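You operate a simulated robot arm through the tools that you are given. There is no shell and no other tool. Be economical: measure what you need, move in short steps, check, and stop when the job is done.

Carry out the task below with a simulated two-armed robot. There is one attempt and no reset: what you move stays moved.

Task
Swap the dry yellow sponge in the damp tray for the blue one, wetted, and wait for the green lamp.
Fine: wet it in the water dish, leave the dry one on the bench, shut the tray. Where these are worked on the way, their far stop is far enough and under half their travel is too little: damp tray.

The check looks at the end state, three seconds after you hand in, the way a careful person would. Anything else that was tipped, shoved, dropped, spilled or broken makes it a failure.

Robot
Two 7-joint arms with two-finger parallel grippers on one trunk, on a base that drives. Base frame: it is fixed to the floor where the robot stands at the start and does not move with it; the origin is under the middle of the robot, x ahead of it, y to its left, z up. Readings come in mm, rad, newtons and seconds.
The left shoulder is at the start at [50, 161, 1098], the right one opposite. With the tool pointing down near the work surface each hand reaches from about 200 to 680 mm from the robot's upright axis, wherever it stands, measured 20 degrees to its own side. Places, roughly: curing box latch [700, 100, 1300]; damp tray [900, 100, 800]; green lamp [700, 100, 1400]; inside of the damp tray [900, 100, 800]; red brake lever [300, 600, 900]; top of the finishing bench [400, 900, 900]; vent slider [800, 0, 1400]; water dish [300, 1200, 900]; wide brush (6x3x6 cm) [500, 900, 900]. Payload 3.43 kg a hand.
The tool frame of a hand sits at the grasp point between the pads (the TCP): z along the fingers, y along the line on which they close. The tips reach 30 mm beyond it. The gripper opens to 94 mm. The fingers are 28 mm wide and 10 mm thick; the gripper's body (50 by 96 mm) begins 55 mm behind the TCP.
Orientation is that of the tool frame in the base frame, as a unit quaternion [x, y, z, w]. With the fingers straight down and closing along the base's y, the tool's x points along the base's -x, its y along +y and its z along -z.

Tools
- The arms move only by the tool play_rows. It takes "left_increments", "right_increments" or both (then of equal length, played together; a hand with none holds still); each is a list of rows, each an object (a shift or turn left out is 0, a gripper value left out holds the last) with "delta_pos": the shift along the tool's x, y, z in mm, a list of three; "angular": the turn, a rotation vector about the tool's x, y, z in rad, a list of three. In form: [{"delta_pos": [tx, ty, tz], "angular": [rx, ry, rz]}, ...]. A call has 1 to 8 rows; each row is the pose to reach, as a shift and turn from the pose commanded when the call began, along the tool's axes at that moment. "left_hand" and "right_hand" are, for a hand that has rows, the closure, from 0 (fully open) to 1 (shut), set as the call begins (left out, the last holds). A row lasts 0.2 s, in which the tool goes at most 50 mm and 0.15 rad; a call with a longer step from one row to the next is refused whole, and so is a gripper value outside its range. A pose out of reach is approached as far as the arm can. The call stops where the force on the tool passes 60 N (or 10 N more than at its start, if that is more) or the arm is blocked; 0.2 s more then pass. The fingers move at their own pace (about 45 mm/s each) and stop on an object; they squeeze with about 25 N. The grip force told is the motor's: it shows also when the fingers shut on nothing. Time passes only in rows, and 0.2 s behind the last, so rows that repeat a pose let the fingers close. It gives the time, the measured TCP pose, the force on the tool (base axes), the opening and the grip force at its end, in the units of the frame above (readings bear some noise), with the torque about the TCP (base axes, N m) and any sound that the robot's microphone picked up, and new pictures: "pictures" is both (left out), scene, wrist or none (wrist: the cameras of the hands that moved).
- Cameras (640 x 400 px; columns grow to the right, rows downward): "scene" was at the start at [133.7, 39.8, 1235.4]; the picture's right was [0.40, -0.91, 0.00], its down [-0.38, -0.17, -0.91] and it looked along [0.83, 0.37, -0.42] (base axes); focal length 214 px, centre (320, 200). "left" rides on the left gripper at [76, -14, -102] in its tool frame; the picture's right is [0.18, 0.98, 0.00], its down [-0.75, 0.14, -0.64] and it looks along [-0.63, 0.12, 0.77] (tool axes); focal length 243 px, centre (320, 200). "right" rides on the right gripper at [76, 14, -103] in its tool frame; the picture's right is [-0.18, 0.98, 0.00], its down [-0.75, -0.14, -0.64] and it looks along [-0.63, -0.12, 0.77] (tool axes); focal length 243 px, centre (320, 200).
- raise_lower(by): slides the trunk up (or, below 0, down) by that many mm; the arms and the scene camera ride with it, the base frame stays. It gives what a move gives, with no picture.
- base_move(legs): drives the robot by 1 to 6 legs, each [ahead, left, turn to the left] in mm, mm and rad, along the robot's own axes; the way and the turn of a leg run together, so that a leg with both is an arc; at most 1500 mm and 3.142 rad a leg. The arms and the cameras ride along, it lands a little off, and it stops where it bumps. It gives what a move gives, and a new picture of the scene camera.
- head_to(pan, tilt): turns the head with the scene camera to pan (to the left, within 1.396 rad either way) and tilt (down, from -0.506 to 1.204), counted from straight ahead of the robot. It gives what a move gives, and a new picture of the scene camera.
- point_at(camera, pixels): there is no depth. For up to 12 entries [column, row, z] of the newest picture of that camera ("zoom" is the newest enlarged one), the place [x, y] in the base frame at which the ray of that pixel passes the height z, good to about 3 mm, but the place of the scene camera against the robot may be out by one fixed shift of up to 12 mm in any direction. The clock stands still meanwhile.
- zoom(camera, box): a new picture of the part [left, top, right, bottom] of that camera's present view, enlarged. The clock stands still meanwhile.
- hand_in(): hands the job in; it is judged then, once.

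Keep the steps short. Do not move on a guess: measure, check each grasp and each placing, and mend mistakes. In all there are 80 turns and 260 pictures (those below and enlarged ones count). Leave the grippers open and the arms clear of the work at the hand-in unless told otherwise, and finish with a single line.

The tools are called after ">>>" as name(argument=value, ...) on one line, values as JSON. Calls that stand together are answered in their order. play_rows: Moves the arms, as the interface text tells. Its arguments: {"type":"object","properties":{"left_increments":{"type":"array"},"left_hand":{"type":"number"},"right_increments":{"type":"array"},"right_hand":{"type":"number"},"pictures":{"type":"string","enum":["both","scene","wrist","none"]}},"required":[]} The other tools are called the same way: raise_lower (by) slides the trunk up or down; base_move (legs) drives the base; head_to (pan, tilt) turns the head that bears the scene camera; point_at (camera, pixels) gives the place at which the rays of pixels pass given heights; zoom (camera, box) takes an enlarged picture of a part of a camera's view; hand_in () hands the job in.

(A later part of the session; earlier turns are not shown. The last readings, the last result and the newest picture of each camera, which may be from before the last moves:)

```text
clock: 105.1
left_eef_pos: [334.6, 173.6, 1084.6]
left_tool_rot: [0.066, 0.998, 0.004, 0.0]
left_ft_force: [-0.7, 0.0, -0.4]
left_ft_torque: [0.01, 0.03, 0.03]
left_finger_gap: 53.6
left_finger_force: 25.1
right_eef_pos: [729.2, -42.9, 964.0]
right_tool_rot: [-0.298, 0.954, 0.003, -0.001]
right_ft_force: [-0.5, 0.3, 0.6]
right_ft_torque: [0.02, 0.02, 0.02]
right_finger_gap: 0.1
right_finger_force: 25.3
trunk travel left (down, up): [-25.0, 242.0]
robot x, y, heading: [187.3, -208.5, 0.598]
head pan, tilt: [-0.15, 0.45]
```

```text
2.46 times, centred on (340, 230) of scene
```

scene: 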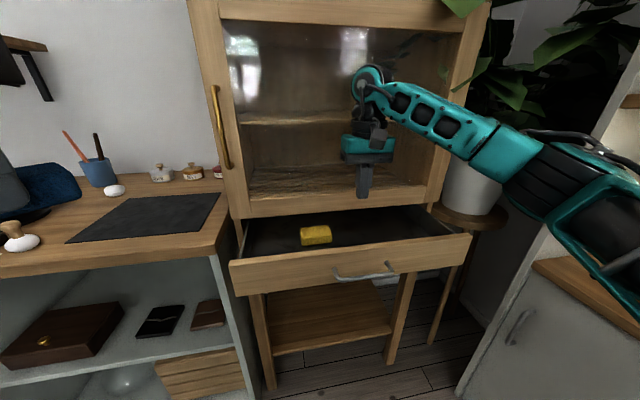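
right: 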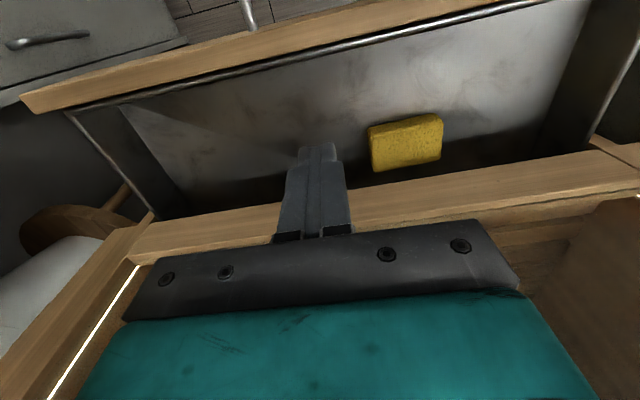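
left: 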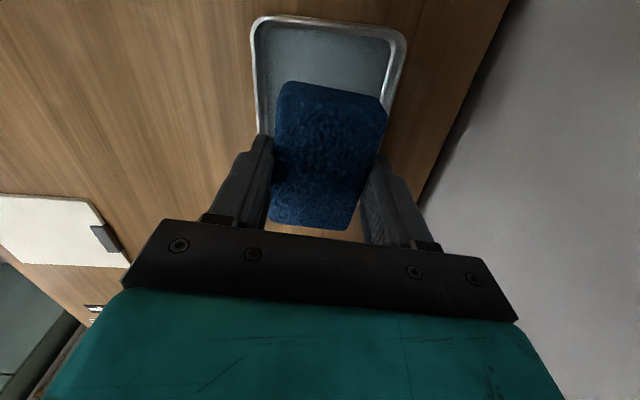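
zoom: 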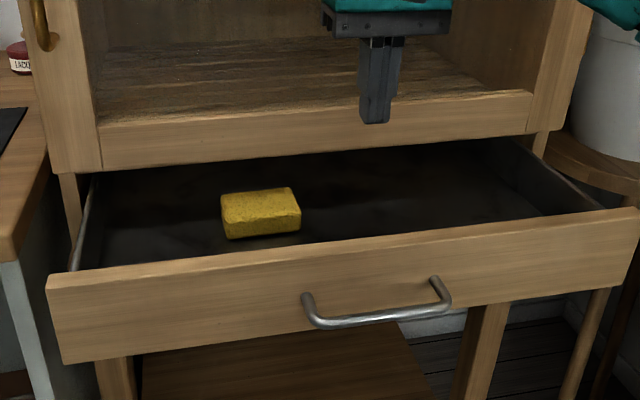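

The wrist view shows the open tray. I measure the panel, the sponge and the box front edge.

>>> point_at(camera="right", pixels=[[330, 68, 832], [330, 58, 835], [330, 35, 835], [368, 127, 815], [438, 114, 815], [442, 144, 815], [373, 158, 815], [373, 172, 790], [440, 158, 790], [450, 183, 840], [520, 205, 860], [250, 25, 795]])

```text
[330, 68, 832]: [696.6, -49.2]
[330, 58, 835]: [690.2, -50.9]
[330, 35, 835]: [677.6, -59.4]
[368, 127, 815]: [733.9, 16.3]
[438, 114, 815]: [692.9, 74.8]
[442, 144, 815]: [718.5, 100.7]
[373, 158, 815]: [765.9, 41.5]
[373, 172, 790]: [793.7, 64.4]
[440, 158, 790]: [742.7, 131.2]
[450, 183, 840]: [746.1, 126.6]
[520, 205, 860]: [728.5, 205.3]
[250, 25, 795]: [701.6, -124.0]
```

The panel is at n 524–545, box front at 686, sponge n ≈ 625–675. I lower the closed fingers behind the panel to z 838.

>>> play_rows(right_increments=[{"delta_pos": [0, 0, 42]}, {"delta_pos": [0, 0, 84]}, {"delta_pos": [0, 0, 112]}, {"delta_pos": [0, 0, 126]}, {"delta_pos": [0, 0, 126]}], pictures="wrist")

```text
clock: 106.3
left_eef_pos: [334.1, 174.3, 1084.2]
left_tool_rot: [0.066, 0.998, 0.004, 0.0]
left_ft_force: [0.3, -0.1, -1.2]
left_ft_torque: [0.0, -0.01, 0.0]
left_finger_gap: 53.7
left_finger_force: 24.6
right_eef_pos: [729.7, -41.9, 835.7]
right_tool_rot: [-0.299, 0.954, 0.003, -0.001]
right_ft_force: [0.0, 0.5, -0.1]
right_ft_torque: [0.02, -0.02, -0.03]
right_finger_gap: 0.0
right_finger_force: 24.7
trunk travel left (down, up): [-25.0, 242.0]
robot x, y, heading: [186.7, -204.7, 0.599]
head pan, tilt: [-0.15, 0.45]
```

right: 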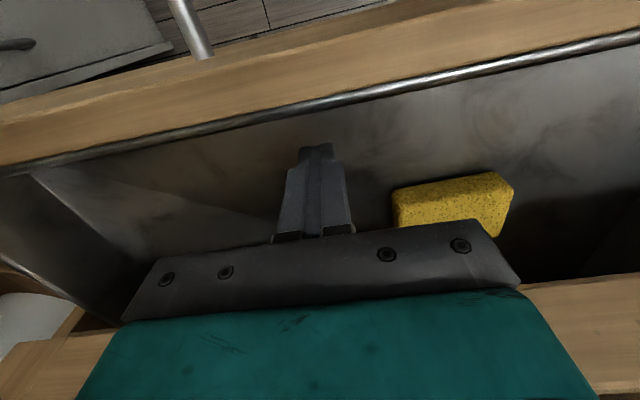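

Fingers are inside without contact. I pull back 85 mm.

>>> play_rows(right_increments=[{"delta_pos": [12, 0, 0]}, {"delta_pos": [24, 0, 0]}, {"delta_pos": [36, 0, 0]}, {"delta_pos": [48, 0, 0]}, {"delta_pos": [60, 0, 0]}, {"delta_pos": [72, 0, 0]}, {"delta_pos": [85, 0, 0]}], pictures="both")

```text
clock: 107.9
left_eef_pos: [333.9, 174.2, 1083.6]
left_tool_rot: [0.066, 0.998, 0.004, 0.001]
left_ft_force: [0.1, -0.4, -0.7]
left_ft_torque: [-0.02, -0.01, -0.01]
left_finger_gap: 53.7
left_finger_force: 25.1
right_eef_pos: [658.4, -91.9, 835.6]
right_tool_rot: [-0.299, 0.954, 0.002, -0.001]
right_ft_force: [0.5, 0.3, 0.5]
right_ft_torque: [-0.03, -0.02, 0.01]
right_finger_gap: 0.0
right_finger_force: 24.8
trunk travel left (down, up): [-25.0, 242.0]
robot x, y, heading: [185.4, -208.0, 0.601]
head pan, tilt: [-0.15, 0.45]
```

scene: 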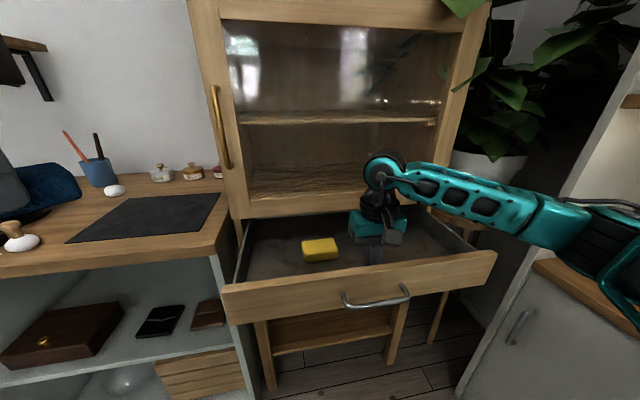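
right: 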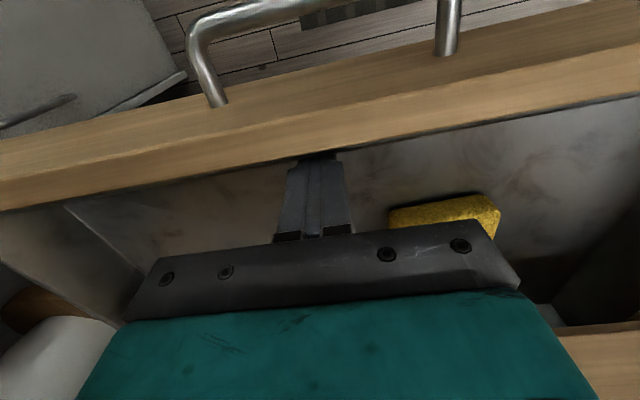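

The tray slid another ~70 mm (now ~230 out). I raise the fingers out and go over the yellow sponge (n≈578, t≈-358) with the hand open.

>>> play_rows(right_increments=[{"delta_pos": [-10, 0, 0]}, {"delta_pos": [-12, 0, -45]}, {"delta_pos": [-12, 0, -90]}, {"delta_pos": [-12, 0, -110]}, {"delta_pos": [-45, 46, -110]}, {"delta_pos": [-70, 75, -110]}, {"delta_pos": [-85, 92, -110]}, {"delta_pos": [-85, 92, -110]}], pictures="none")

>>> play_rows(right_increments=[{}, {}, {}, {}, {}], right_hand=0, pictures="both")

```text
refused: row 5 steps farther than a row can; nothing moved
```

```text
clock: 109.1
left_eef_pos: [333.6, 174.1, 1084.6]
left_tool_rot: [0.066, 0.998, 0.004, 0.0]
left_ft_force: [-0.6, 0.4, -0.1]
left_ft_torque: [0.0, 0.02, 0.01]
left_finger_gap: 53.8
left_finger_force: 25.4
right_eef_pos: [657.9, -92.4, 834.3]
right_tool_rot: [-0.299, 0.954, 0.003, -0.001]
right_ft_force: [0.2, -0.5, -0.4]
right_ft_torque: [-0.03, -0.06, -0.01]
right_finger_gap: 94.1
right_finger_force: 0.1
trunk travel left (down, up): [-25.0, 242.0]
robot x, y, heading: [184.9, -208.7, 0.602]
head pan, tilt: [-0.15, 0.45]
```

scene: 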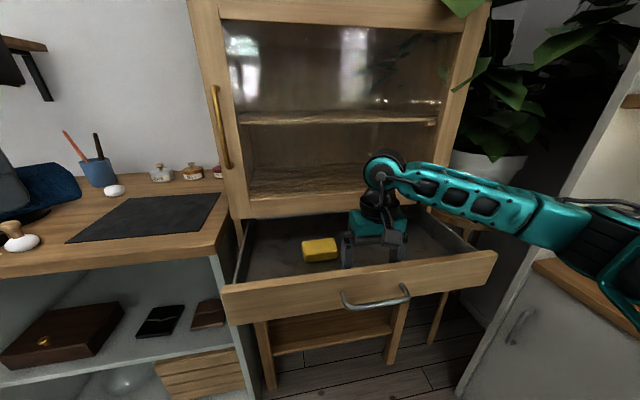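
right: 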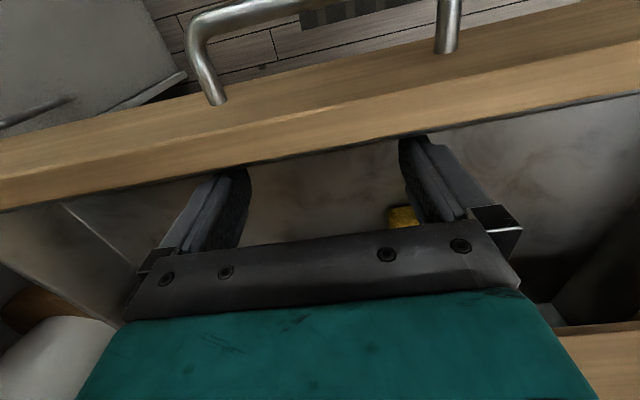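

One step was too long, so only the hand opened (no contact). I repeat the raise and the move with smaller steps.

>>> play_rows(right_increments=[{"delta_pos": [-8, 0, -10]}, {"delta_pos": [-10, 0, -50]}, {"delta_pos": [-10, 0, -90]}, {"delta_pos": [-10, 5, -115]}, {"delta_pos": [-35, 30, -115]}, {"delta_pos": [-60, 60, -115]}, {"delta_pos": [-85, 92, -115]}, {"delta_pos": [-85, 92, -115]}], pictures="wrist")

```text
clock: 110.9
left_eef_pos: [332.1, 174.2, 1084.2]
left_tool_rot: [0.066, 0.998, 0.003, 0.0]
left_ft_force: [-0.5, 0.4, -0.1]
left_ft_torque: [-0.04, -0.03, -0.01]
left_finger_gap: 53.6
left_finger_force: 25.2
right_eef_pos: [676.3, 32.4, 952.0]
right_tool_rot: [-0.299, 0.954, 0.002, -0.001]
right_ft_force: [-0.9, 0.1, 0.1]
right_ft_torque: [0.03, 0.0, 0.0]
right_finger_gap: 94.0
right_finger_force: 0.1
trunk travel left (down, up): [-25.0, 242.0]
robot x, y, heading: [189.0, -208.8, 0.597]
head pan, tilt: [-0.15, 0.45]
```

right: 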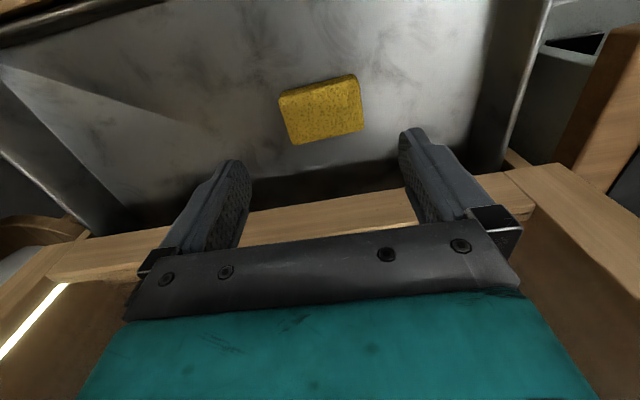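

>>> zoom(camera="right", box=[240, 50, 400, 160])

>>> point_at(camera="right", pixels=[[280, 95, 785], [352, 74, 785], [282, 100, 810], [355, 80, 810], [362, 130, 810], [298, 145, 810], [298, 145, 800], [362, 130, 800]])

```text
3.64 times, centred on (320, 105) of right
```

zoom: 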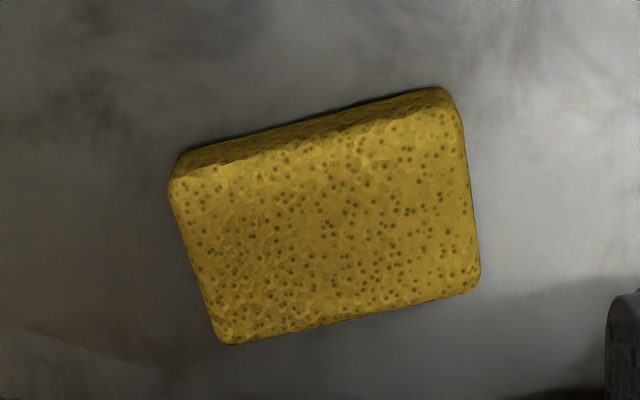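

```text
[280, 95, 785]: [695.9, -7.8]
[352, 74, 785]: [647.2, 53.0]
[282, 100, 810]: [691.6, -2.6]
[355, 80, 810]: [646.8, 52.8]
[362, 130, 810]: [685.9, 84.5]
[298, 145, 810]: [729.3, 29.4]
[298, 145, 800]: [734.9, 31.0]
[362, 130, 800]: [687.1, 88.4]
```

Sponge top centre is about (690,44), its long side turned ~4.7° from the finger line. I align over it and lower to z 850 for a check.

>>> play_rows(right_increments=[{"delta_pos": [-10, 1, 0], "angular": [0, 0, -0.04]}, {"delta_pos": [-18, 3, 20], "angular": [0, 0, -0.08]}, {"delta_pos": [-18, 3, 60], "angular": [0, 0, -0.08]}, {"delta_pos": [-18, 3, 102], "angular": [0, 0, -0.08]}, {"delta_pos": [-18, 3, 102], "angular": [0, 0, -0.08]}], pictures="both")

>>> zoom(camera="scene", box=[250, 190, 410, 290])

```text
clock: 112.1
left_eef_pos: [334.5, 173.0, 1084.7]
left_tool_rot: [0.066, 0.998, 0.004, 0.0]
left_ft_force: [-0.2, 0.8, -0.2]
left_ft_torque: [0.0, -0.02, -0.02]
left_finger_gap: 53.7
left_finger_force: 25.1
right_eef_pos: [689.4, 42.0, 849.2]
right_tool_rot: [-0.336, 0.942, 0.002, -0.001]
right_ft_force: [-0.4, 0.5, 0.3]
right_ft_torque: [0.02, -0.03, -0.01]
right_finger_gap: 93.9
right_finger_force: 0.1
trunk travel left (down, up): [-25.0, 242.0]
robot x, y, heading: [186.8, -203.9, 0.598]
head pan, tilt: [-0.15, 0.45]
```

scene: 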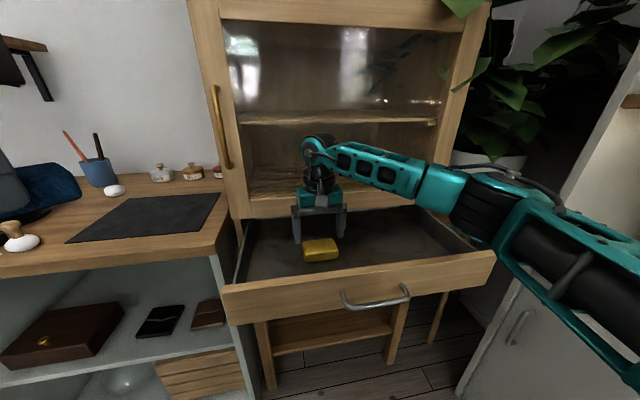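
right: 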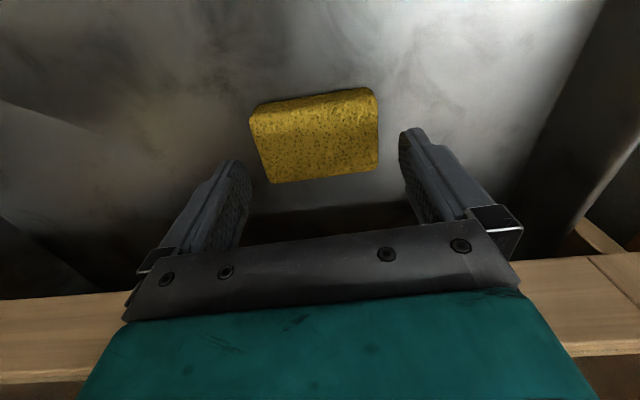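

```text
4.00 times, centred on (330, 240) of scene
```

zoom: 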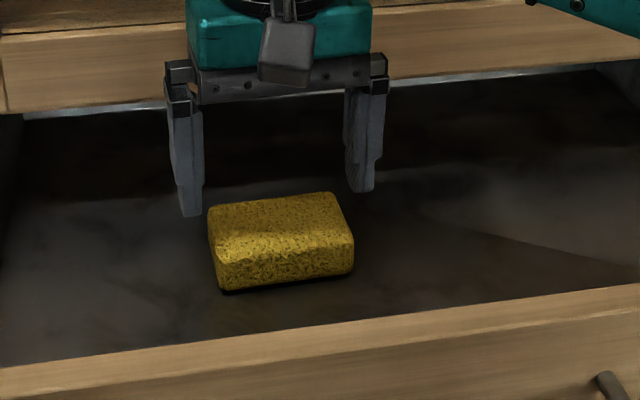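

>>> point_at(camera="right", pixels=[[250, 116, 800], [376, 96, 800], [378, 168, 800], [272, 183, 800], [250, 116, 790], [376, 96, 790], [378, 168, 790], [272, 183, 790]])

```text
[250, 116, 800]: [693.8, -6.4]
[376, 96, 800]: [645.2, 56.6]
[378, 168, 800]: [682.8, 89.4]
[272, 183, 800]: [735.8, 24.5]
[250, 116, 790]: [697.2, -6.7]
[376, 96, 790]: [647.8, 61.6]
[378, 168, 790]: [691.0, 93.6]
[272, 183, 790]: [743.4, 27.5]
```

Centre and yaw match (689,41). I lower to z 812 and close on the yellow sponge.

>>> play_rows(right_increments=[{"delta_pos": [0, 0, 13]}, {"delta_pos": [0, 0, 26]}, {"delta_pos": [0, 0, 37]}, {"delta_pos": [0, 0, 37]}], pictures="none")

>>> play_rows(right_increments=[{}, {}, {}, {}], right_hand=1, pictures="wrist")

>>> play_rows(right_increments=[{"delta_pos": [0, 0, -15]}, {"delta_pos": [0, 0, -50]}, {"delta_pos": [0, 0, -95]}, {"delta_pos": [0, 0, -140]}, {"delta_pos": [0, 0, -180]}, {"delta_pos": [0, 0, -180]}], pictures="both")

```text
clock: 113.1
left_eef_pos: [333.2, 174.0, 1084.0]
left_tool_rot: [0.067, 0.998, 0.003, 0.0]
left_ft_force: [-0.3, 0.3, 0.9]
left_ft_torque: [0.01, 0.01, -0.01]
left_finger_gap: 53.6
left_finger_force: 24.9
right_eef_pos: [690.0, 44.0, 812.9]
right_tool_rot: [-0.337, 0.942, 0.002, -0.001]
right_ft_force: [0.4, -0.1, -1.1]
right_ft_torque: [-0.03, 0.03, -0.02]
right_finger_gap: 93.8
right_finger_force: 0.0
trunk travel left (down, up): [-25.0, 242.0]
robot x, y, heading: [187.1, -211.1, 0.6]
head pan, tilt: [-0.15, 0.45]
```

```text
clock: 114.1
left_eef_pos: [333.6, 173.7, 1083.9]
left_tool_rot: [0.067, 0.998, 0.003, 0.0]
left_ft_force: [0.1, -0.1, 0.4]
left_ft_torque: [0.01, 0.0, 0.03]
left_finger_gap: 53.7
left_finger_force: 25.3
right_eef_pos: [690.2, 44.2, 811.6]
right_tool_rot: [-0.337, 0.942, 0.002, -0.001]
right_ft_force: [0.7, 0.2, 0.3]
right_ft_torque: [-0.05, 0.0, 0.01]
right_finger_gap: 83.8
right_finger_force: 25.1
trunk travel left (down, up): [-25.0, 242.0]
robot x, y, heading: [182.7, -208.0, 0.594]
head pan, tilt: [-0.15, 0.45]
```

right: 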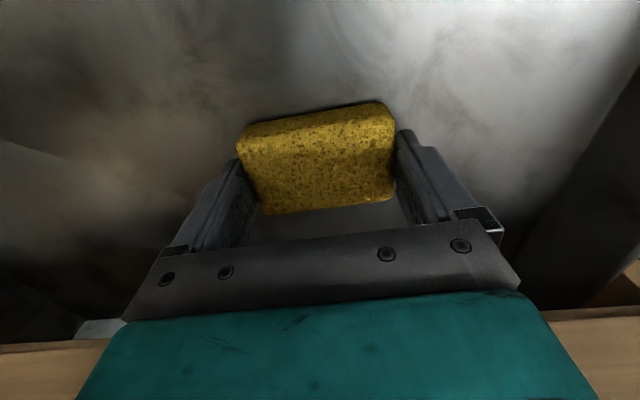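

```text
clock: 115.5
left_eef_pos: [333.4, 172.2, 1084.0]
left_tool_rot: [0.066, 0.998, 0.004, 0.0]
left_ft_force: [0.0, 0.4, 1.3]
left_ft_torque: [0.02, -0.02, 0.0]
left_finger_gap: 53.7
left_finger_force: 25.3
right_eef_pos: [689.1, 42.4, 994.3]
right_tool_rot: [-0.337, 0.942, 0.003, -0.001]
right_ft_force: [-0.2, 0.0, 0.1]
right_ft_torque: [0.01, 0.0, 0.0]
right_finger_gap: 83.8
right_finger_force: 24.8
trunk travel left (down, up): [-25.0, 242.0]
robot x, y, heading: [184.5, -208.8, 0.6]
head pan, tilt: [-0.15, 0.45]
```

scene: 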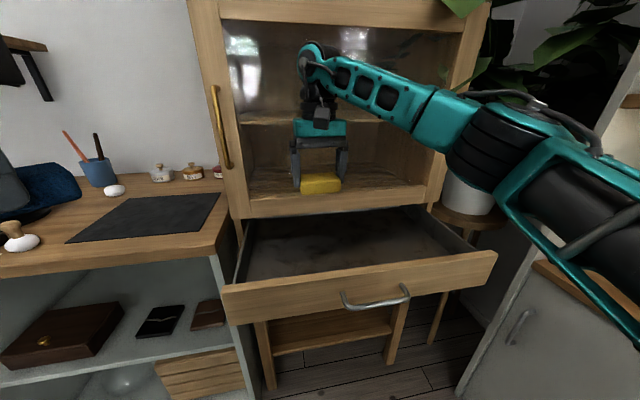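
right: 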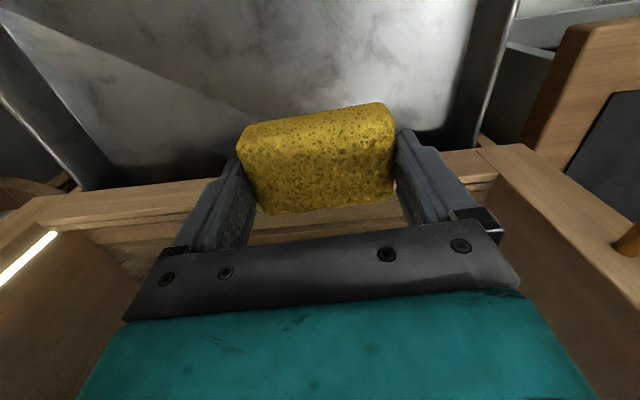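

Yellow sponge is held (84 mm, 25 N) and clear of the tray. I drive left 275 mm so that the right hand is over the bench end, and reach 75 mm forward.

>>> base_move(legs=[[0, 275, 0]])

>>> play_rows(right_increments=[{"delta_pos": [-25, -2, 0]}, {"delta_pos": [-50, -4, 0]}, {"delta_pos": [-75, -6, 0]}, {"delta_pos": [-75, -6, 0]}], pictures="both")

>>> zoom(camera="scene", box=[180, 120, 480, 320])

```text
clock: 117.6
left_eef_pos: [237.2, 315.1, 1085.0]
left_tool_rot: [0.069, 0.998, 0.005, 0.001]
left_ft_force: [-0.3, 0.6, -0.7]
left_ft_torque: [0.04, 0.02, 0.03]
left_finger_gap: 53.8
left_finger_force: 25.0
right_eef_pos: [595.8, 176.2, 994.3]
right_tool_rot: [-0.328, 0.945, 0.001, -0.003]
right_ft_force: [0.1, -0.5, -0.3]
right_ft_torque: [-0.01, 0.05, -0.01]
right_finger_gap: 83.6
right_finger_force: 24.3
trunk travel left (down, up): [-25.0, 242.0]
robot x, y, heading: [88.0, -63.5, 0.595]
head pan, tilt: [-0.15, 0.45]
stopped in leg 1: the robot was blocked; the commanded pose is now the measured one
```

scene: 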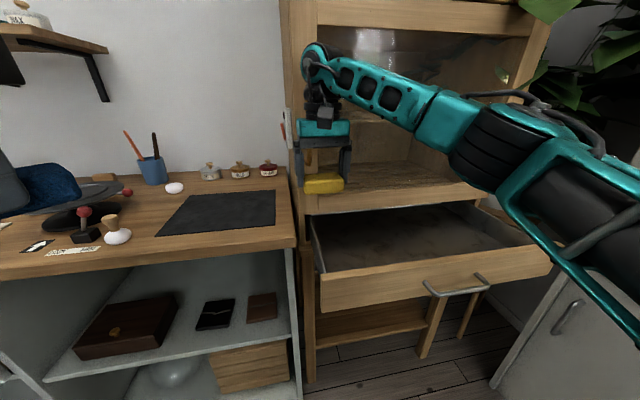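

```text
clock: 118.0
left_eef_pos: [234.0, 305.0, 1089.2]
left_tool_rot: [0.071, 0.997, 0.008, 0.003]
left_ft_force: [-0.2, -0.6, -0.5]
left_ft_torque: [-0.02, -0.01, -0.01]
left_finger_gap: 53.6
left_finger_force: 25.6
right_eef_pos: [597.4, 173.4, 997.8]
right_tool_rot: [-0.34, 0.94, -0.006, -0.009]
right_ft_force: [-26.4, -35.2, -10.8]
right_ft_torque: [4.31, -3.12, 0.55]
right_finger_gap: 83.9
right_finger_force: 25.7
trunk travel left (down, up): [-25.0, 242.0]
robot x, y, heading: [88.1, -70.1, 0.59]
head pan, tilt: [-0.15, 0.45]
stopped in row 1 (right hand): the force on the tool passed its limit at 104 N (the readings are from after the stop); the commanded pose is now the measured one
```

scene: 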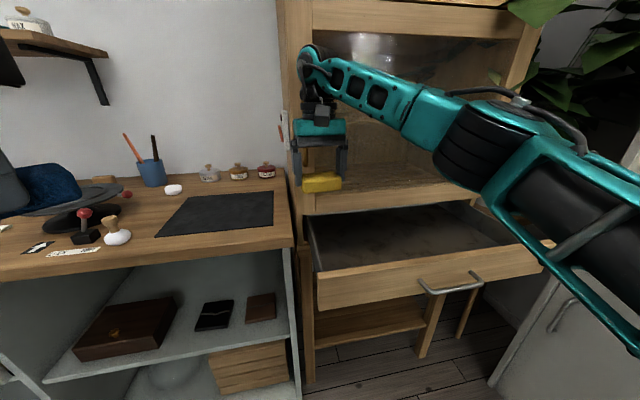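
right: 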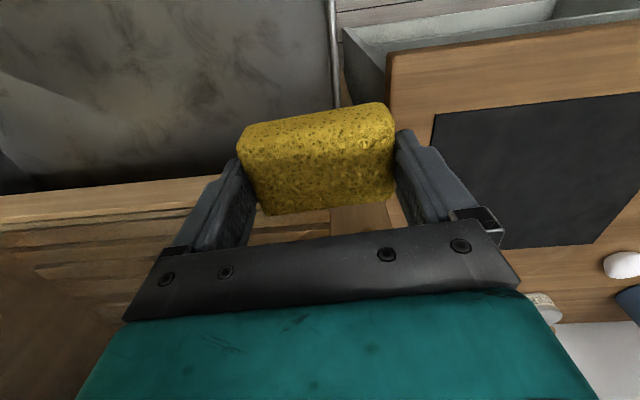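

```text
2.00 times, centred on (330, 220) of scene
```

zoom: 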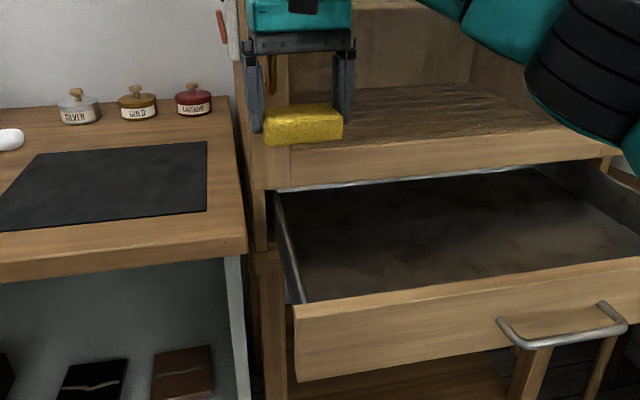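

The hand brushed the box's door handle, so I back it off 80 mm, drive left 200 mm, and then reach forward over the bench.

>>> play_rows(right_increments=[{"delta_pos": [25, 2, 0]}, {"delta_pos": [50, 4, 0]}, {"delta_pos": [80, 7, 0]}, {"delta_pos": [80, 7, 0]}], pictures="none")

>>> base_move(legs=[[0, 200, 0]])

>>> play_rows(right_increments=[{"delta_pos": [-40, -3, 0]}, {"delta_pos": [-80, -7, 0]}, {"delta_pos": [-115, -10, 0]}, {"delta_pos": [-150, -13, 0]}, {"delta_pos": [-150, -13, 0]}], pictures="both")

```text
clock: 119.0
left_eef_pos: [243.8, 310.2, 1084.9]
left_tool_rot: [0.07, 0.998, 0.006, -0.002]
left_ft_force: [0.1, 0.7, 0.2]
left_ft_torque: [-0.01, 0.02, 0.0]
left_finger_gap: 53.6
left_finger_force: 25.3
right_eef_pos: [545.8, 131.2, 989.3]
right_tool_rot: [-0.328, 0.945, -0.007, -0.016]
right_ft_force: [38.4, -36.5, -11.3]
right_ft_torque: [2.53, 3.24, -2.11]
right_finger_gap: 83.8
right_finger_force: 24.8
trunk travel left (down, up): [-25.0, 242.0]
robot x, y, heading: [88.0, -71.1, 0.59]
head pan, tilt: [-0.15, 0.45]
```

```text
clock: 119.8
left_eef_pos: [238.7, 315.8, 1084.0]
left_tool_rot: [0.072, 0.997, 0.004, 0.001]
left_ft_force: [0.3, 0.1, -0.4]
left_ft_torque: [-0.01, 0.0, 0.01]
left_finger_gap: 53.6
left_finger_force: 25.1
right_eef_pos: [548.2, 132.5, 990.4]
right_tool_rot: [-0.316, 0.949, -0.013, -0.016]
right_ft_force: [6.8, -5.1, -2.4]
right_ft_torque: [0.4, 0.6, -0.34]
right_finger_gap: 83.6
right_finger_force: 24.9
trunk travel left (down, up): [-25.0, 242.0]
robot x, y, heading: [85.4, -63.2, 0.589]
head pan, tilt: [-0.15, 0.45]
stopped in leg 1: the force on the tool passed its limit at 68 N (the readings are from after the stop); the commanded pose is now the measured one
```

scene: 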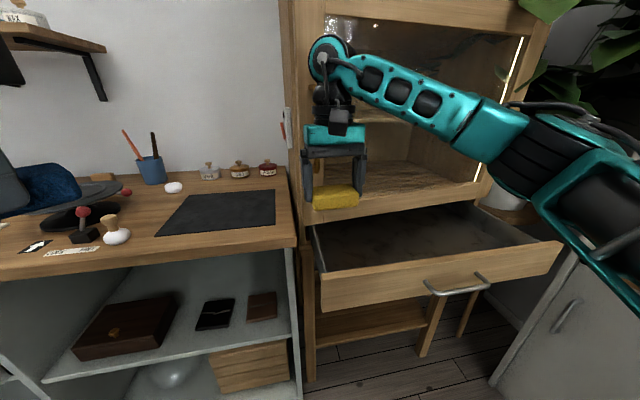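

```text
clock: 120.5
left_eef_pos: [232.9, 310.1, 1088.1]
left_tool_rot: [0.073, 0.997, 0.006, 0.003]
left_ft_force: [0.3, -1.0, 0.1]
left_ft_torque: [0.03, 0.04, 0.01]
left_finger_gap: 53.4
left_finger_force: 25.1
right_eef_pos: [599.9, 168.2, 993.5]
right_tool_rot: [-0.335, 0.942, -0.019, -0.023]
right_ft_force: [-24.3, -31.1, -1.3]
right_ft_torque: [3.2, -2.47, 0.9]
right_finger_gap: 83.7
right_finger_force: 26.0
right hand out of reach, approached as far as the arm can: row 3
trunk travel left (down, up): [-25.0, 242.0]
robot x, y, heading: [86.3, -63.4, 0.584]
head pan, tilt: [-0.15, 0.45]
stopped in row 3 (right hand): the force on the tool passed its limit at 112 N (the readings are from after the stop); the commanded pose is now the measured one
```

scene: 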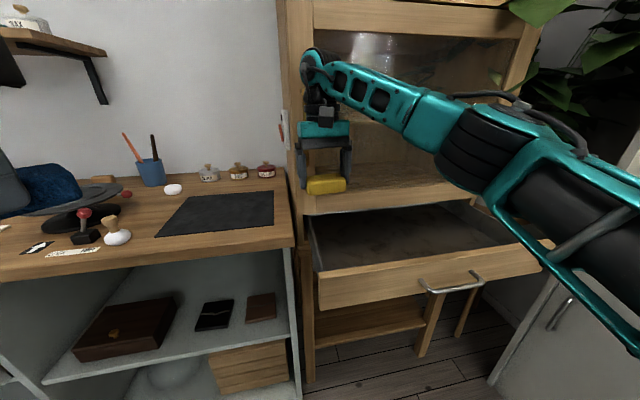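
right: 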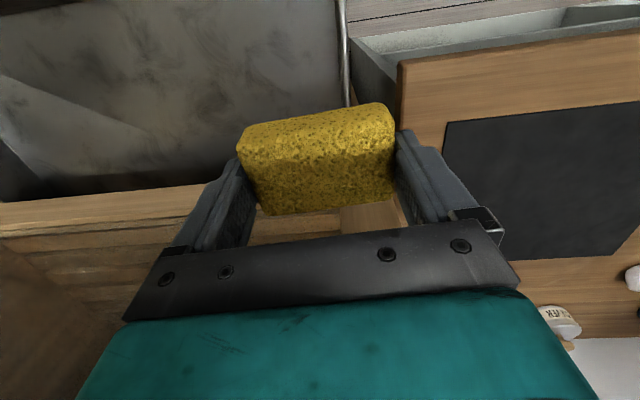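

The gripper's wrist is caught behind the box's brass door handle. I free it by going right 120 mm first, then back with the arm, then left past the box, and then forward over the bench.

>>> base_move(legs=[[0, -120, 0]])

>>> play_rows(right_increments=[{"delta_pos": [30, 0, 0]}, {"delta_pos": [60, 0, 0]}, {"delta_pos": [90, 0, 0]}, {"delta_pos": [115, 0, 0]}, {"delta_pos": [115, 0, 0]}], pictures="scene")

>>> base_move(legs=[[0, 325, 0.015]])

>>> play_rows(right_increments=[{"delta_pos": [-40, 0, 0], "angular": [-0.01, -0.02, 0]}, {"delta_pos": [-80, 0, 0], "angular": [-0.02, -0.04, 0]}, {"delta_pos": [-120, 0, 0], "angular": [-0.02, -0.056, 0]}, {"delta_pos": [-165, 0, 0], "angular": [-0.02, -0.056, 0]}, {"delta_pos": [-165, 0, 0], "angular": [-0.02, -0.056, 0]}], pictures="both")

```text
clock: 121.5
left_eef_pos: [248.7, 291.1, 1086.4]
left_tool_rot: [0.071, 0.997, 0.004, 0.001]
left_ft_force: [0.7, 0.8, -0.7]
left_ft_torque: [0.0, -0.04, 0.0]
left_finger_gap: 53.8
left_finger_force: 24.6
right_eef_pos: [608.7, 155.9, 988.9]
right_tool_rot: [-0.349, 0.937, -0.021, -0.026]
right_ft_force: [-14.2, -19.1, -0.1]
right_ft_torque: [2.04, -1.39, 0.85]
right_finger_gap: 83.5
right_finger_force: 25.3
trunk travel left (down, up): [-25.0, 242.0]
robot x, y, heading: [95.9, -88.2, 0.588]
head pan, tilt: [-0.15, 0.45]
stopped in leg 1: the force on the tool passed its limit at 61 N (the readings are from after the stop); the commanded pose is now the measured one
```

scene: 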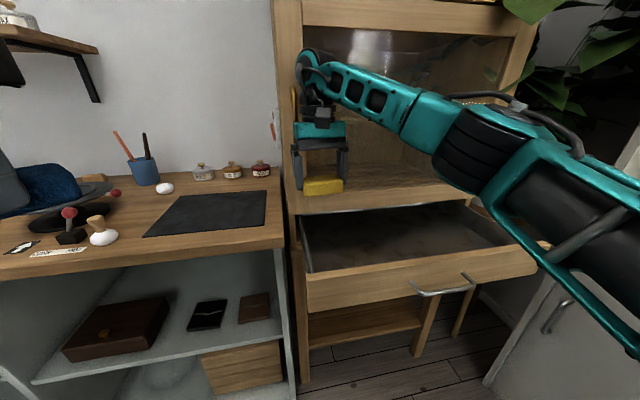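

```text
clock: 122.7
left_eef_pos: [249.5, 293.9, 1084.4]
left_tool_rot: [0.07, 0.998, 0.002, 0.0]
left_ft_force: [0.3, 0.1, -0.5]
left_ft_torque: [0.0, -0.01, 0.01]
left_finger_gap: 53.8
left_finger_force: 24.7
right_eef_pos: [522.3, 81.7, 994.9]
right_tool_rot: [-0.347, 0.937, -0.022, -0.026]
right_ft_force: [-0.9, 0.2, 0.0]
right_ft_torque: [-0.01, 0.0, -0.02]
right_finger_gap: 83.7
right_finger_force: 24.8
trunk travel left (down, up): [-25.0, 242.0]
robot x, y, heading: [100.2, -83.8, 0.591]
head pan, tilt: [-0.15, 0.45]
```

scene: 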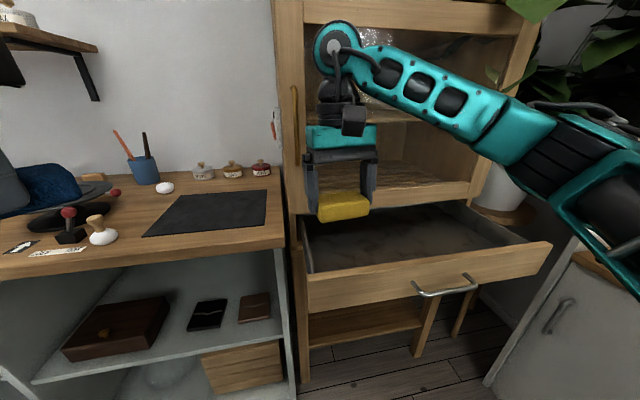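

```text
clock: 126.1
left_eef_pos: [58.6, 569.5, 1082.8]
left_tool_rot: [0.063, 0.998, 0.002, 0.0]
left_ft_force: [0.5, 1.1, 0.3]
left_ft_torque: [-0.01, -0.01, 0.03]
left_finger_gap: 53.9
left_finger_force: 25.0
right_eef_pos: [335.4, 362.3, 993.3]
right_tool_rot: [-0.355, 0.934, -0.022, -0.026]
right_ft_force: [-0.3, 0.3, -0.1]
right_ft_torque: [0.04, 0.0, 0.0]
right_finger_gap: 83.5
right_finger_force: 25.4
trunk travel left (down, up): [-25.0, 242.0]
robot x, y, heading: [-87.3, 188.0, 0.605]
head pan, tilt: [-0.15, 0.45]
```

scene: 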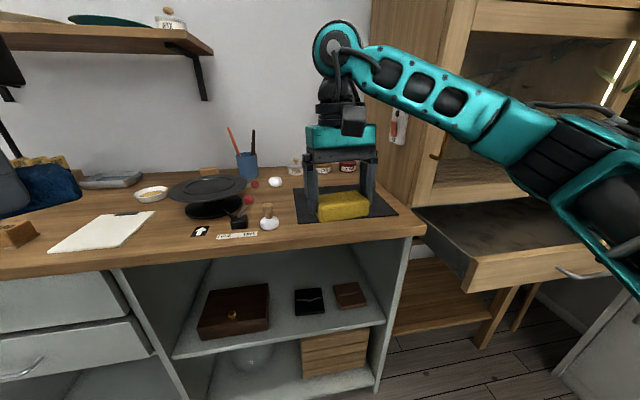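

```text
clock: 127.3
left_eef_pos: [58.4, 569.4, 1083.2]
left_tool_rot: [0.063, 0.998, 0.002, 0.002]
left_ft_force: [-0.7, -0.3, -0.3]
left_ft_torque: [0.0, -0.01, -0.02]
left_finger_gap: 53.9
left_finger_force: 25.0
right_eef_pos: [447.6, 467.6, 980.2]
right_tool_rot: [-0.356, 0.935, -0.004, -0.002]
right_ft_force: [-0.2, 0.5, 0.0]
right_ft_torque: [0.0, 0.0, -0.03]
right_finger_gap: 83.9
right_finger_force: 25.2
right hand out of reach, approached as far as the arm can: row 4, 5
trunk travel left (down, up): [-25.0, 242.0]
robot x, y, heading: [-84.6, 185.6, 0.605]
head pan, tilt: [-0.15, 0.45]
```

scene: 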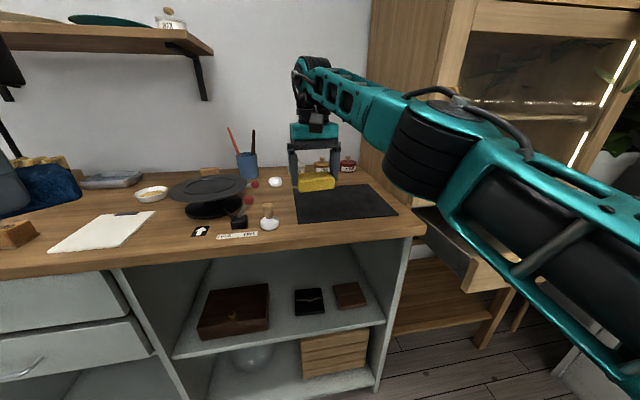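
right: 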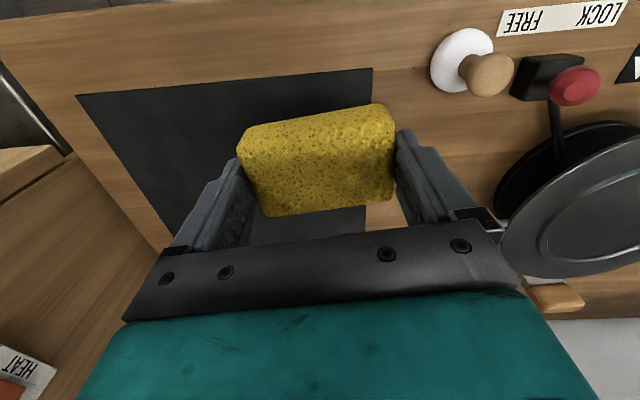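

Freed. The yellow sponge now hangs over the bench mat at n≈634, nothing beneath but the mat. I lower it to the bench, open, raise, draw back, then drive right 570 mm so that the left hand can reach the tray.

>>> play_rows(right_increments=[{"delta_pos": [0, 0, 30]}, {"delta_pos": [0, 0, 60]}, {"delta_pos": [0, 0, 73]}, {"delta_pos": [0, 0, 81]}, {"delta_pos": [0, 0, 81]}], pictures="none")

>>> play_rows(right_increments=[{}, {}, {}], right_hand=0, pictures="none")

>>> play_rows(right_increments=[{"delta_pos": [0, 0, -20]}, {"delta_pos": [0, 0, -60]}, {"delta_pos": [0, 0, -100]}, {"delta_pos": [40, 0, -110]}, {"delta_pos": [80, 0, -110]}, {"delta_pos": [120, 0, -110]}, {"delta_pos": [150, 0, -110]}, {"delta_pos": [150, 0, -110]}], pictures="both")

>>> base_move(legs=[[0, -570, 0]])

>>> play_rows(left_increments=[{"delta_pos": [-41, -4, 0]}, {"delta_pos": [-82, -8, 0]}, {"delta_pos": [-123, -12, 0]}, {"delta_pos": [-164, -16, 0]}, {"delta_pos": [-205, -20, 0]}, {"delta_pos": [-246, -24, 0]}, {"delta_pos": [-285, -27, 0]}, {"delta_pos": [-285, -27, 0]}], pictures="both")

```text
clock: 128.5
left_eef_pos: [57.4, 567.4, 1085.0]
left_tool_rot: [0.062, 0.998, 0.002, 0.001]
left_ft_force: [1.2, 0.0, 0.2]
left_ft_torque: [-0.01, 0.02, -0.03]
left_finger_gap: 53.6
left_finger_force: 25.1
right_eef_pos: [448.8, 467.4, 902.0]
right_tool_rot: [-0.355, 0.935, -0.001, -0.001]
right_ft_force: [2.0, 3.3, 19.6]
right_ft_torque: [0.18, -0.06, -0.02]
right_finger_gap: 84.1
right_finger_force: 25.4
trunk travel left (down, up): [-25.0, 242.0]
robot x, y, heading: [-85.3, 185.7, 0.604]
head pan, tilt: [-0.15, 0.45]
```

```text
clock: 129.3
left_eef_pos: [58.8, 568.8, 1084.2]
left_tool_rot: [0.063, 0.998, 0.003, 0.0]
left_ft_force: [0.3, -0.6, -0.4]
left_ft_torque: [0.0, -0.05, 0.02]
left_finger_gap: 53.5
left_finger_force: 25.1
right_eef_pos: [448.0, 467.4, 898.6]
right_tool_rot: [-0.355, 0.935, -0.002, -0.004]
right_ft_force: [0.1, 0.4, -0.3]
right_ft_torque: [-0.01, 0.02, -0.01]
right_finger_gap: 94.0
right_finger_force: 0.0
trunk travel left (down, up): [-25.0, 242.0]
robot x, y, heading: [-86.6, 185.3, 0.604]
head pan, tilt: [-0.15, 0.45]
```

```text
clock: 131.1
left_eef_pos: [57.9, 568.9, 1084.2]
left_tool_rot: [0.063, 0.998, 0.002, -0.001]
left_ft_force: [0.6, -0.2, -0.1]
left_ft_torque: [0.02, -0.01, 0.0]
left_finger_gap: 53.6
left_finger_force: 25.1
right_eef_pos: [418.8, 475.2, 1008.4]
right_tool_rot: [-0.356, 0.934, -0.006, -0.009]
right_ft_force: [0.0, 0.6, -0.4]
right_ft_torque: [0.03, 0.0, 0.0]
right_finger_gap: 93.9
right_finger_force: 0.0
right hand out of reach, approached as far as the arm can: row 3, 4, 5, 6, 7, 8
trunk travel left (down, up): [-25.0, 242.0]
robot x, y, heading: [-83.5, 187.3, 0.604]
head pan, tilt: [-0.15, 0.45]
```

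scene: 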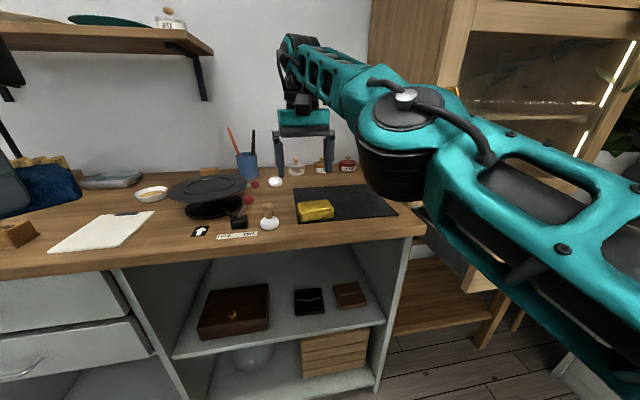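
right: 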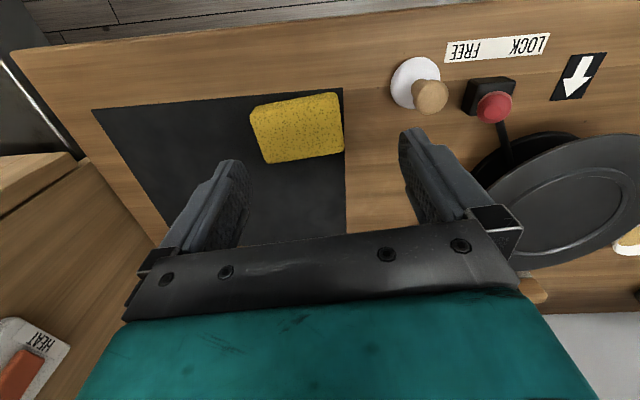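

```text
clock: 134.3
left_eef_pos: [221.0, 330.1, 1083.5]
left_tool_rot: [0.06, 0.998, 0.002, 0.002]
left_ft_force: [0.7, 0.1, 0.1]
left_ft_torque: [0.01, -0.04, 0.0]
left_finger_gap: 53.7
left_finger_force: 25.0
right_eef_pos: [562.3, 255.4, 1009.7]
right_tool_rot: [-0.385, 0.923, 0.001, -0.012]
right_ft_force: [-12.6, 16.2, 8.6]
right_ft_torque: [-1.5, -1.17, 0.07]
right_finger_gap: 81.9
right_finger_force: 0.0
trunk travel left (down, up): [-25.0, 242.0]
robot x, y, heading: [79.9, -54.8, 0.613]
head pan, tilt: [-0.15, 0.45]
stopped in leg 1: the force on the tool passed its limit at 79 N (the readings are from after the stop); the commanded pose is now the measured one
```

scene: 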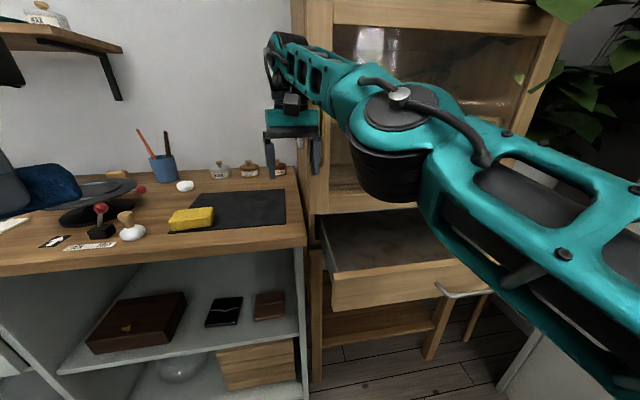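

```text
clock: 136.1
left_eef_pos: [344.2, 319.0, 1060.5]
left_tool_rot: [0.059, 0.998, 0.002, 0.003]
left_ft_force: [0.5, 0.0, -0.6]
left_ft_torque: [0.0, 0.02, 0.03]
left_finger_gap: 53.7
left_finger_force: 25.0
left hand out of reach, approached as far as the arm can: row 3, 4, 5, 6, 7, 8
right_eef_pos: [564.0, 253.7, 1008.7]
right_tool_rot: [-0.382, 0.924, 0.0, -0.012]
right_ft_force: [-18.2, 21.5, 6.5]
right_ft_torque: [-1.69, -1.36, 0.07]
right_finger_gap: 77.7
right_finger_force: 0.0
trunk travel left (down, up): [-25.0, 242.0]
robot x, y, heading: [80.2, -55.9, 0.612]
head pan, tilt: [-0.15, 0.45]
```

scene: 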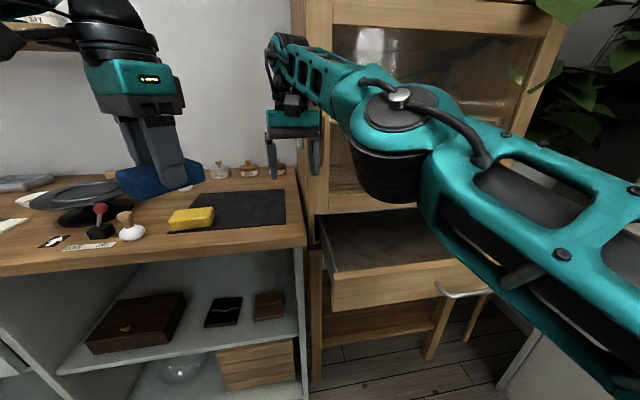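
left: 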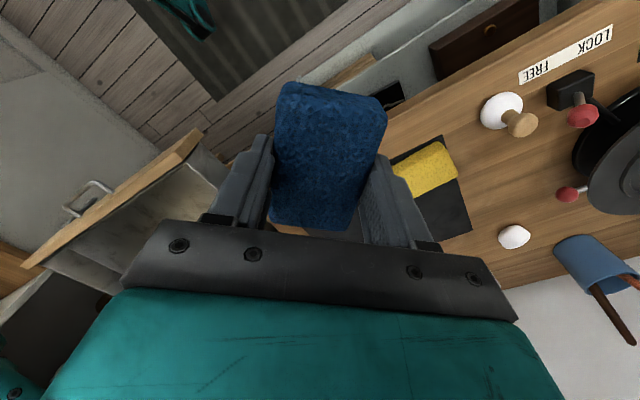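

The yellow sponge lies on the bench. The right hand stuck extended and touched the box side, so I go left 70, retract it at a slightly lower height, then drive right 474 and turn the left hand to its natural yaw while reaching forward over the tray.

>>> base_move(legs=[[0, 70, 0]])

>>> play_rows(right_increments=[{"delta_pos": [0, 0, 12], "angular": [0, 0, 0.05]}, {"delta_pos": [15, 0, 25], "angular": [0, 0, 0.1]}, {"delta_pos": [40, 0, 25], "angular": [0, 0, 0.15]}, {"delta_pos": [70, 0, 25], "angular": [0, 0, 0.15]}, {"delta_pos": [100, 0, 25], "angular": [0, 0, 0.15]}, {"delta_pos": [130, 0, 25], "angular": [0, 0, 0.15]}, {"delta_pos": [160, 0, 25], "angular": [0, 0, 0.15]}, {"delta_pos": [180, 0, 25], "angular": [0, 0, 0.15]}], right_hand=1, pictures="scene")

>>> base_move(legs=[[0, -474, 0]])

>>> play_rows(left_increments=[{"angular": [0, 0, -0.15]}, {"angular": [0, 0, -0.3]}, {"angular": [0, 0, -0.45]}, {"angular": [0, 0, -0.6]}, {"angular": [0, 0, -0.75]}, {"delta_pos": [-25, 22, 0], "angular": [0, 0, -0.8]}, {"delta_pos": [-50, 44, 0], "angular": [0, 0, -0.84]}, {"delta_pos": [-75, 66, 0], "angular": [0, 0, -0.84]}], pictures="both")

```text
clock: 137.4
left_eef_pos: [306.2, 375.6, 1062.8]
left_tool_rot: [0.059, 0.998, 0.003, 0.001]
left_ft_force: [0.5, 0.8, -0.7]
left_ft_torque: [-0.01, 0.03, 0.02]
left_finger_gap: 53.7
left_finger_force: 25.2
right_eef_pos: [528.9, 308.8, 1009.3]
right_tool_rot: [-0.379, 0.925, 0.001, -0.012]
right_ft_force: [-0.3, -0.4, -0.2]
right_ft_torque: [-0.03, -0.05, 0.0]
right_finger_gap: 94.4
right_finger_force: 0.0
trunk travel left (down, up): [-25.0, 242.0]
robot x, y, heading: [40.9, -0.7, 0.613]
head pan, tilt: [-0.15, 0.45]
```

scene: 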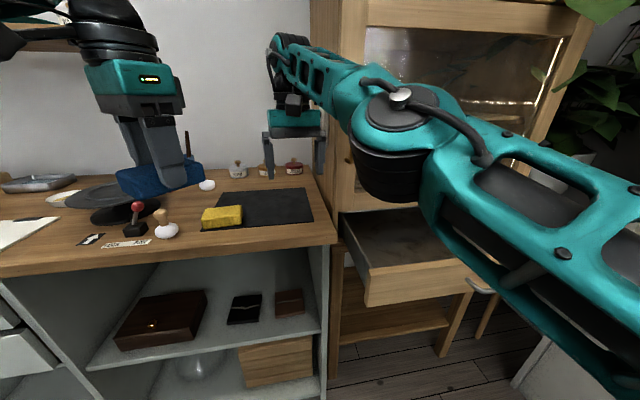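

```text
clock: 139.2
left_eef_pos: [305.5, 375.0, 1062.3]
left_tool_rot: [0.059, 0.998, 0.002, 0.001]
left_ft_force: [0.0, 0.0, -0.3]
left_ft_torque: [0.01, 0.0, -0.02]
left_finger_gap: 53.8
left_finger_force: 25.7
right_eef_pos: [474.9, 324.5, 1043.6]
right_tool_rot: [-0.308, 0.951, 0.0, -0.012]
right_ft_force: [-0.3, -0.8, -0.4]
right_ft_torque: [0.01, -0.02, -0.02]
right_finger_gap: 0.0
right_finger_force: 25.5
right hand out of reach, approached as far as the arm can: row 1, 2, 3, 4, 5, 6, 7, 8
trunk travel left (down, up): [-25.0, 242.0]
robot x, y, heading: [42.5, 2.2, 0.614]
head pan, tilt: [-0.15, 0.45]
```

scene: 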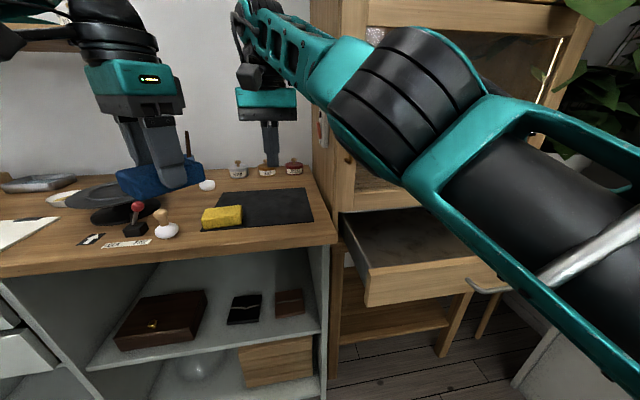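

```text
clock: 141.5
left_eef_pos: [395.5, 246.6, 1062.3]
left_tool_rot: [0.058, 0.998, 0.003, 0.0]
left_ft_force: [0.1, -0.4, -1.2]
left_ft_torque: [0.02, 0.01, 0.0]
left_finger_gap: 53.8
left_finger_force: 25.0
right_eef_pos: [557.8, 203.1, 1043.6]
right_tool_rot: [-0.323, 0.946, 0.003, -0.011]
right_ft_force: [-0.1, 1.2, 0.0]
right_ft_torque: [-0.18, -0.05, 0.07]
right_finger_gap: 0.3
right_finger_force: 25.2
trunk travel left (down, up): [-25.0, 242.0]
robot x, y, heading: [133.7, -127.7, 0.614]
head pan, tilt: [-0.15, 0.45]
stopped in leg 1: the robot was blocked; the commanded pose is now the measured one
```

scene: 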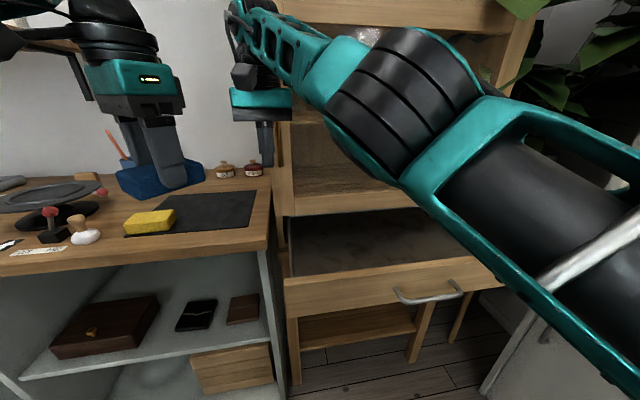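

```text
clock: 143.3
left_eef_pos: [412.4, 306.2, 1057.4]
left_tool_rot: [-0.354, 0.935, 0.002, 0.002]
left_ft_force: [0.9, -0.1, -0.6]
left_ft_torque: [-0.03, -0.01, 0.02]
left_finger_gap: 53.5
left_finger_force: 25.2
left hand out of reach, approached as far as the arm can: row 6, 7, 8
right_eef_pos: [557.3, 203.1, 1043.1]
right_tool_rot: [-0.323, 0.946, 0.003, -0.011]
right_ft_force: [-2.8, 3.0, 0.1]
right_ft_torque: [-0.39, -0.22, 0.23]
right_finger_gap: 0.0
right_finger_force: 25.4
trunk travel left (down, up): [-25.0, 242.0]
robot x, y, heading: [130.3, -125.5, 0.615]
head pan, tilt: [-0.15, 0.45]
5 turns are left
```

scene: 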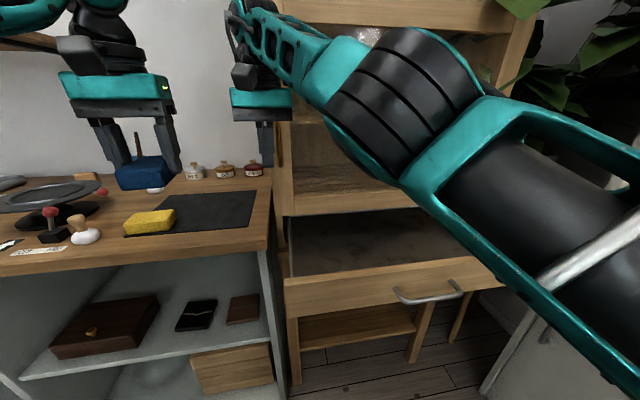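
left: 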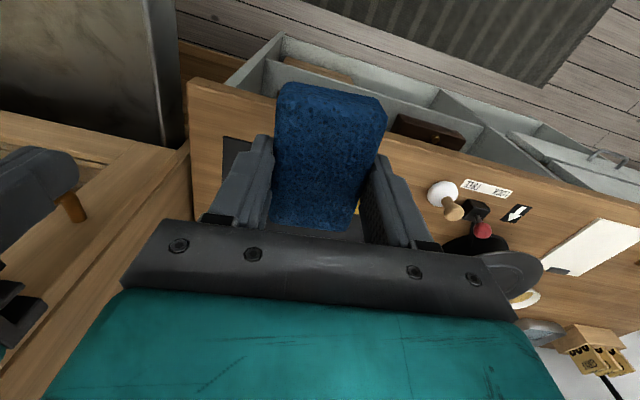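

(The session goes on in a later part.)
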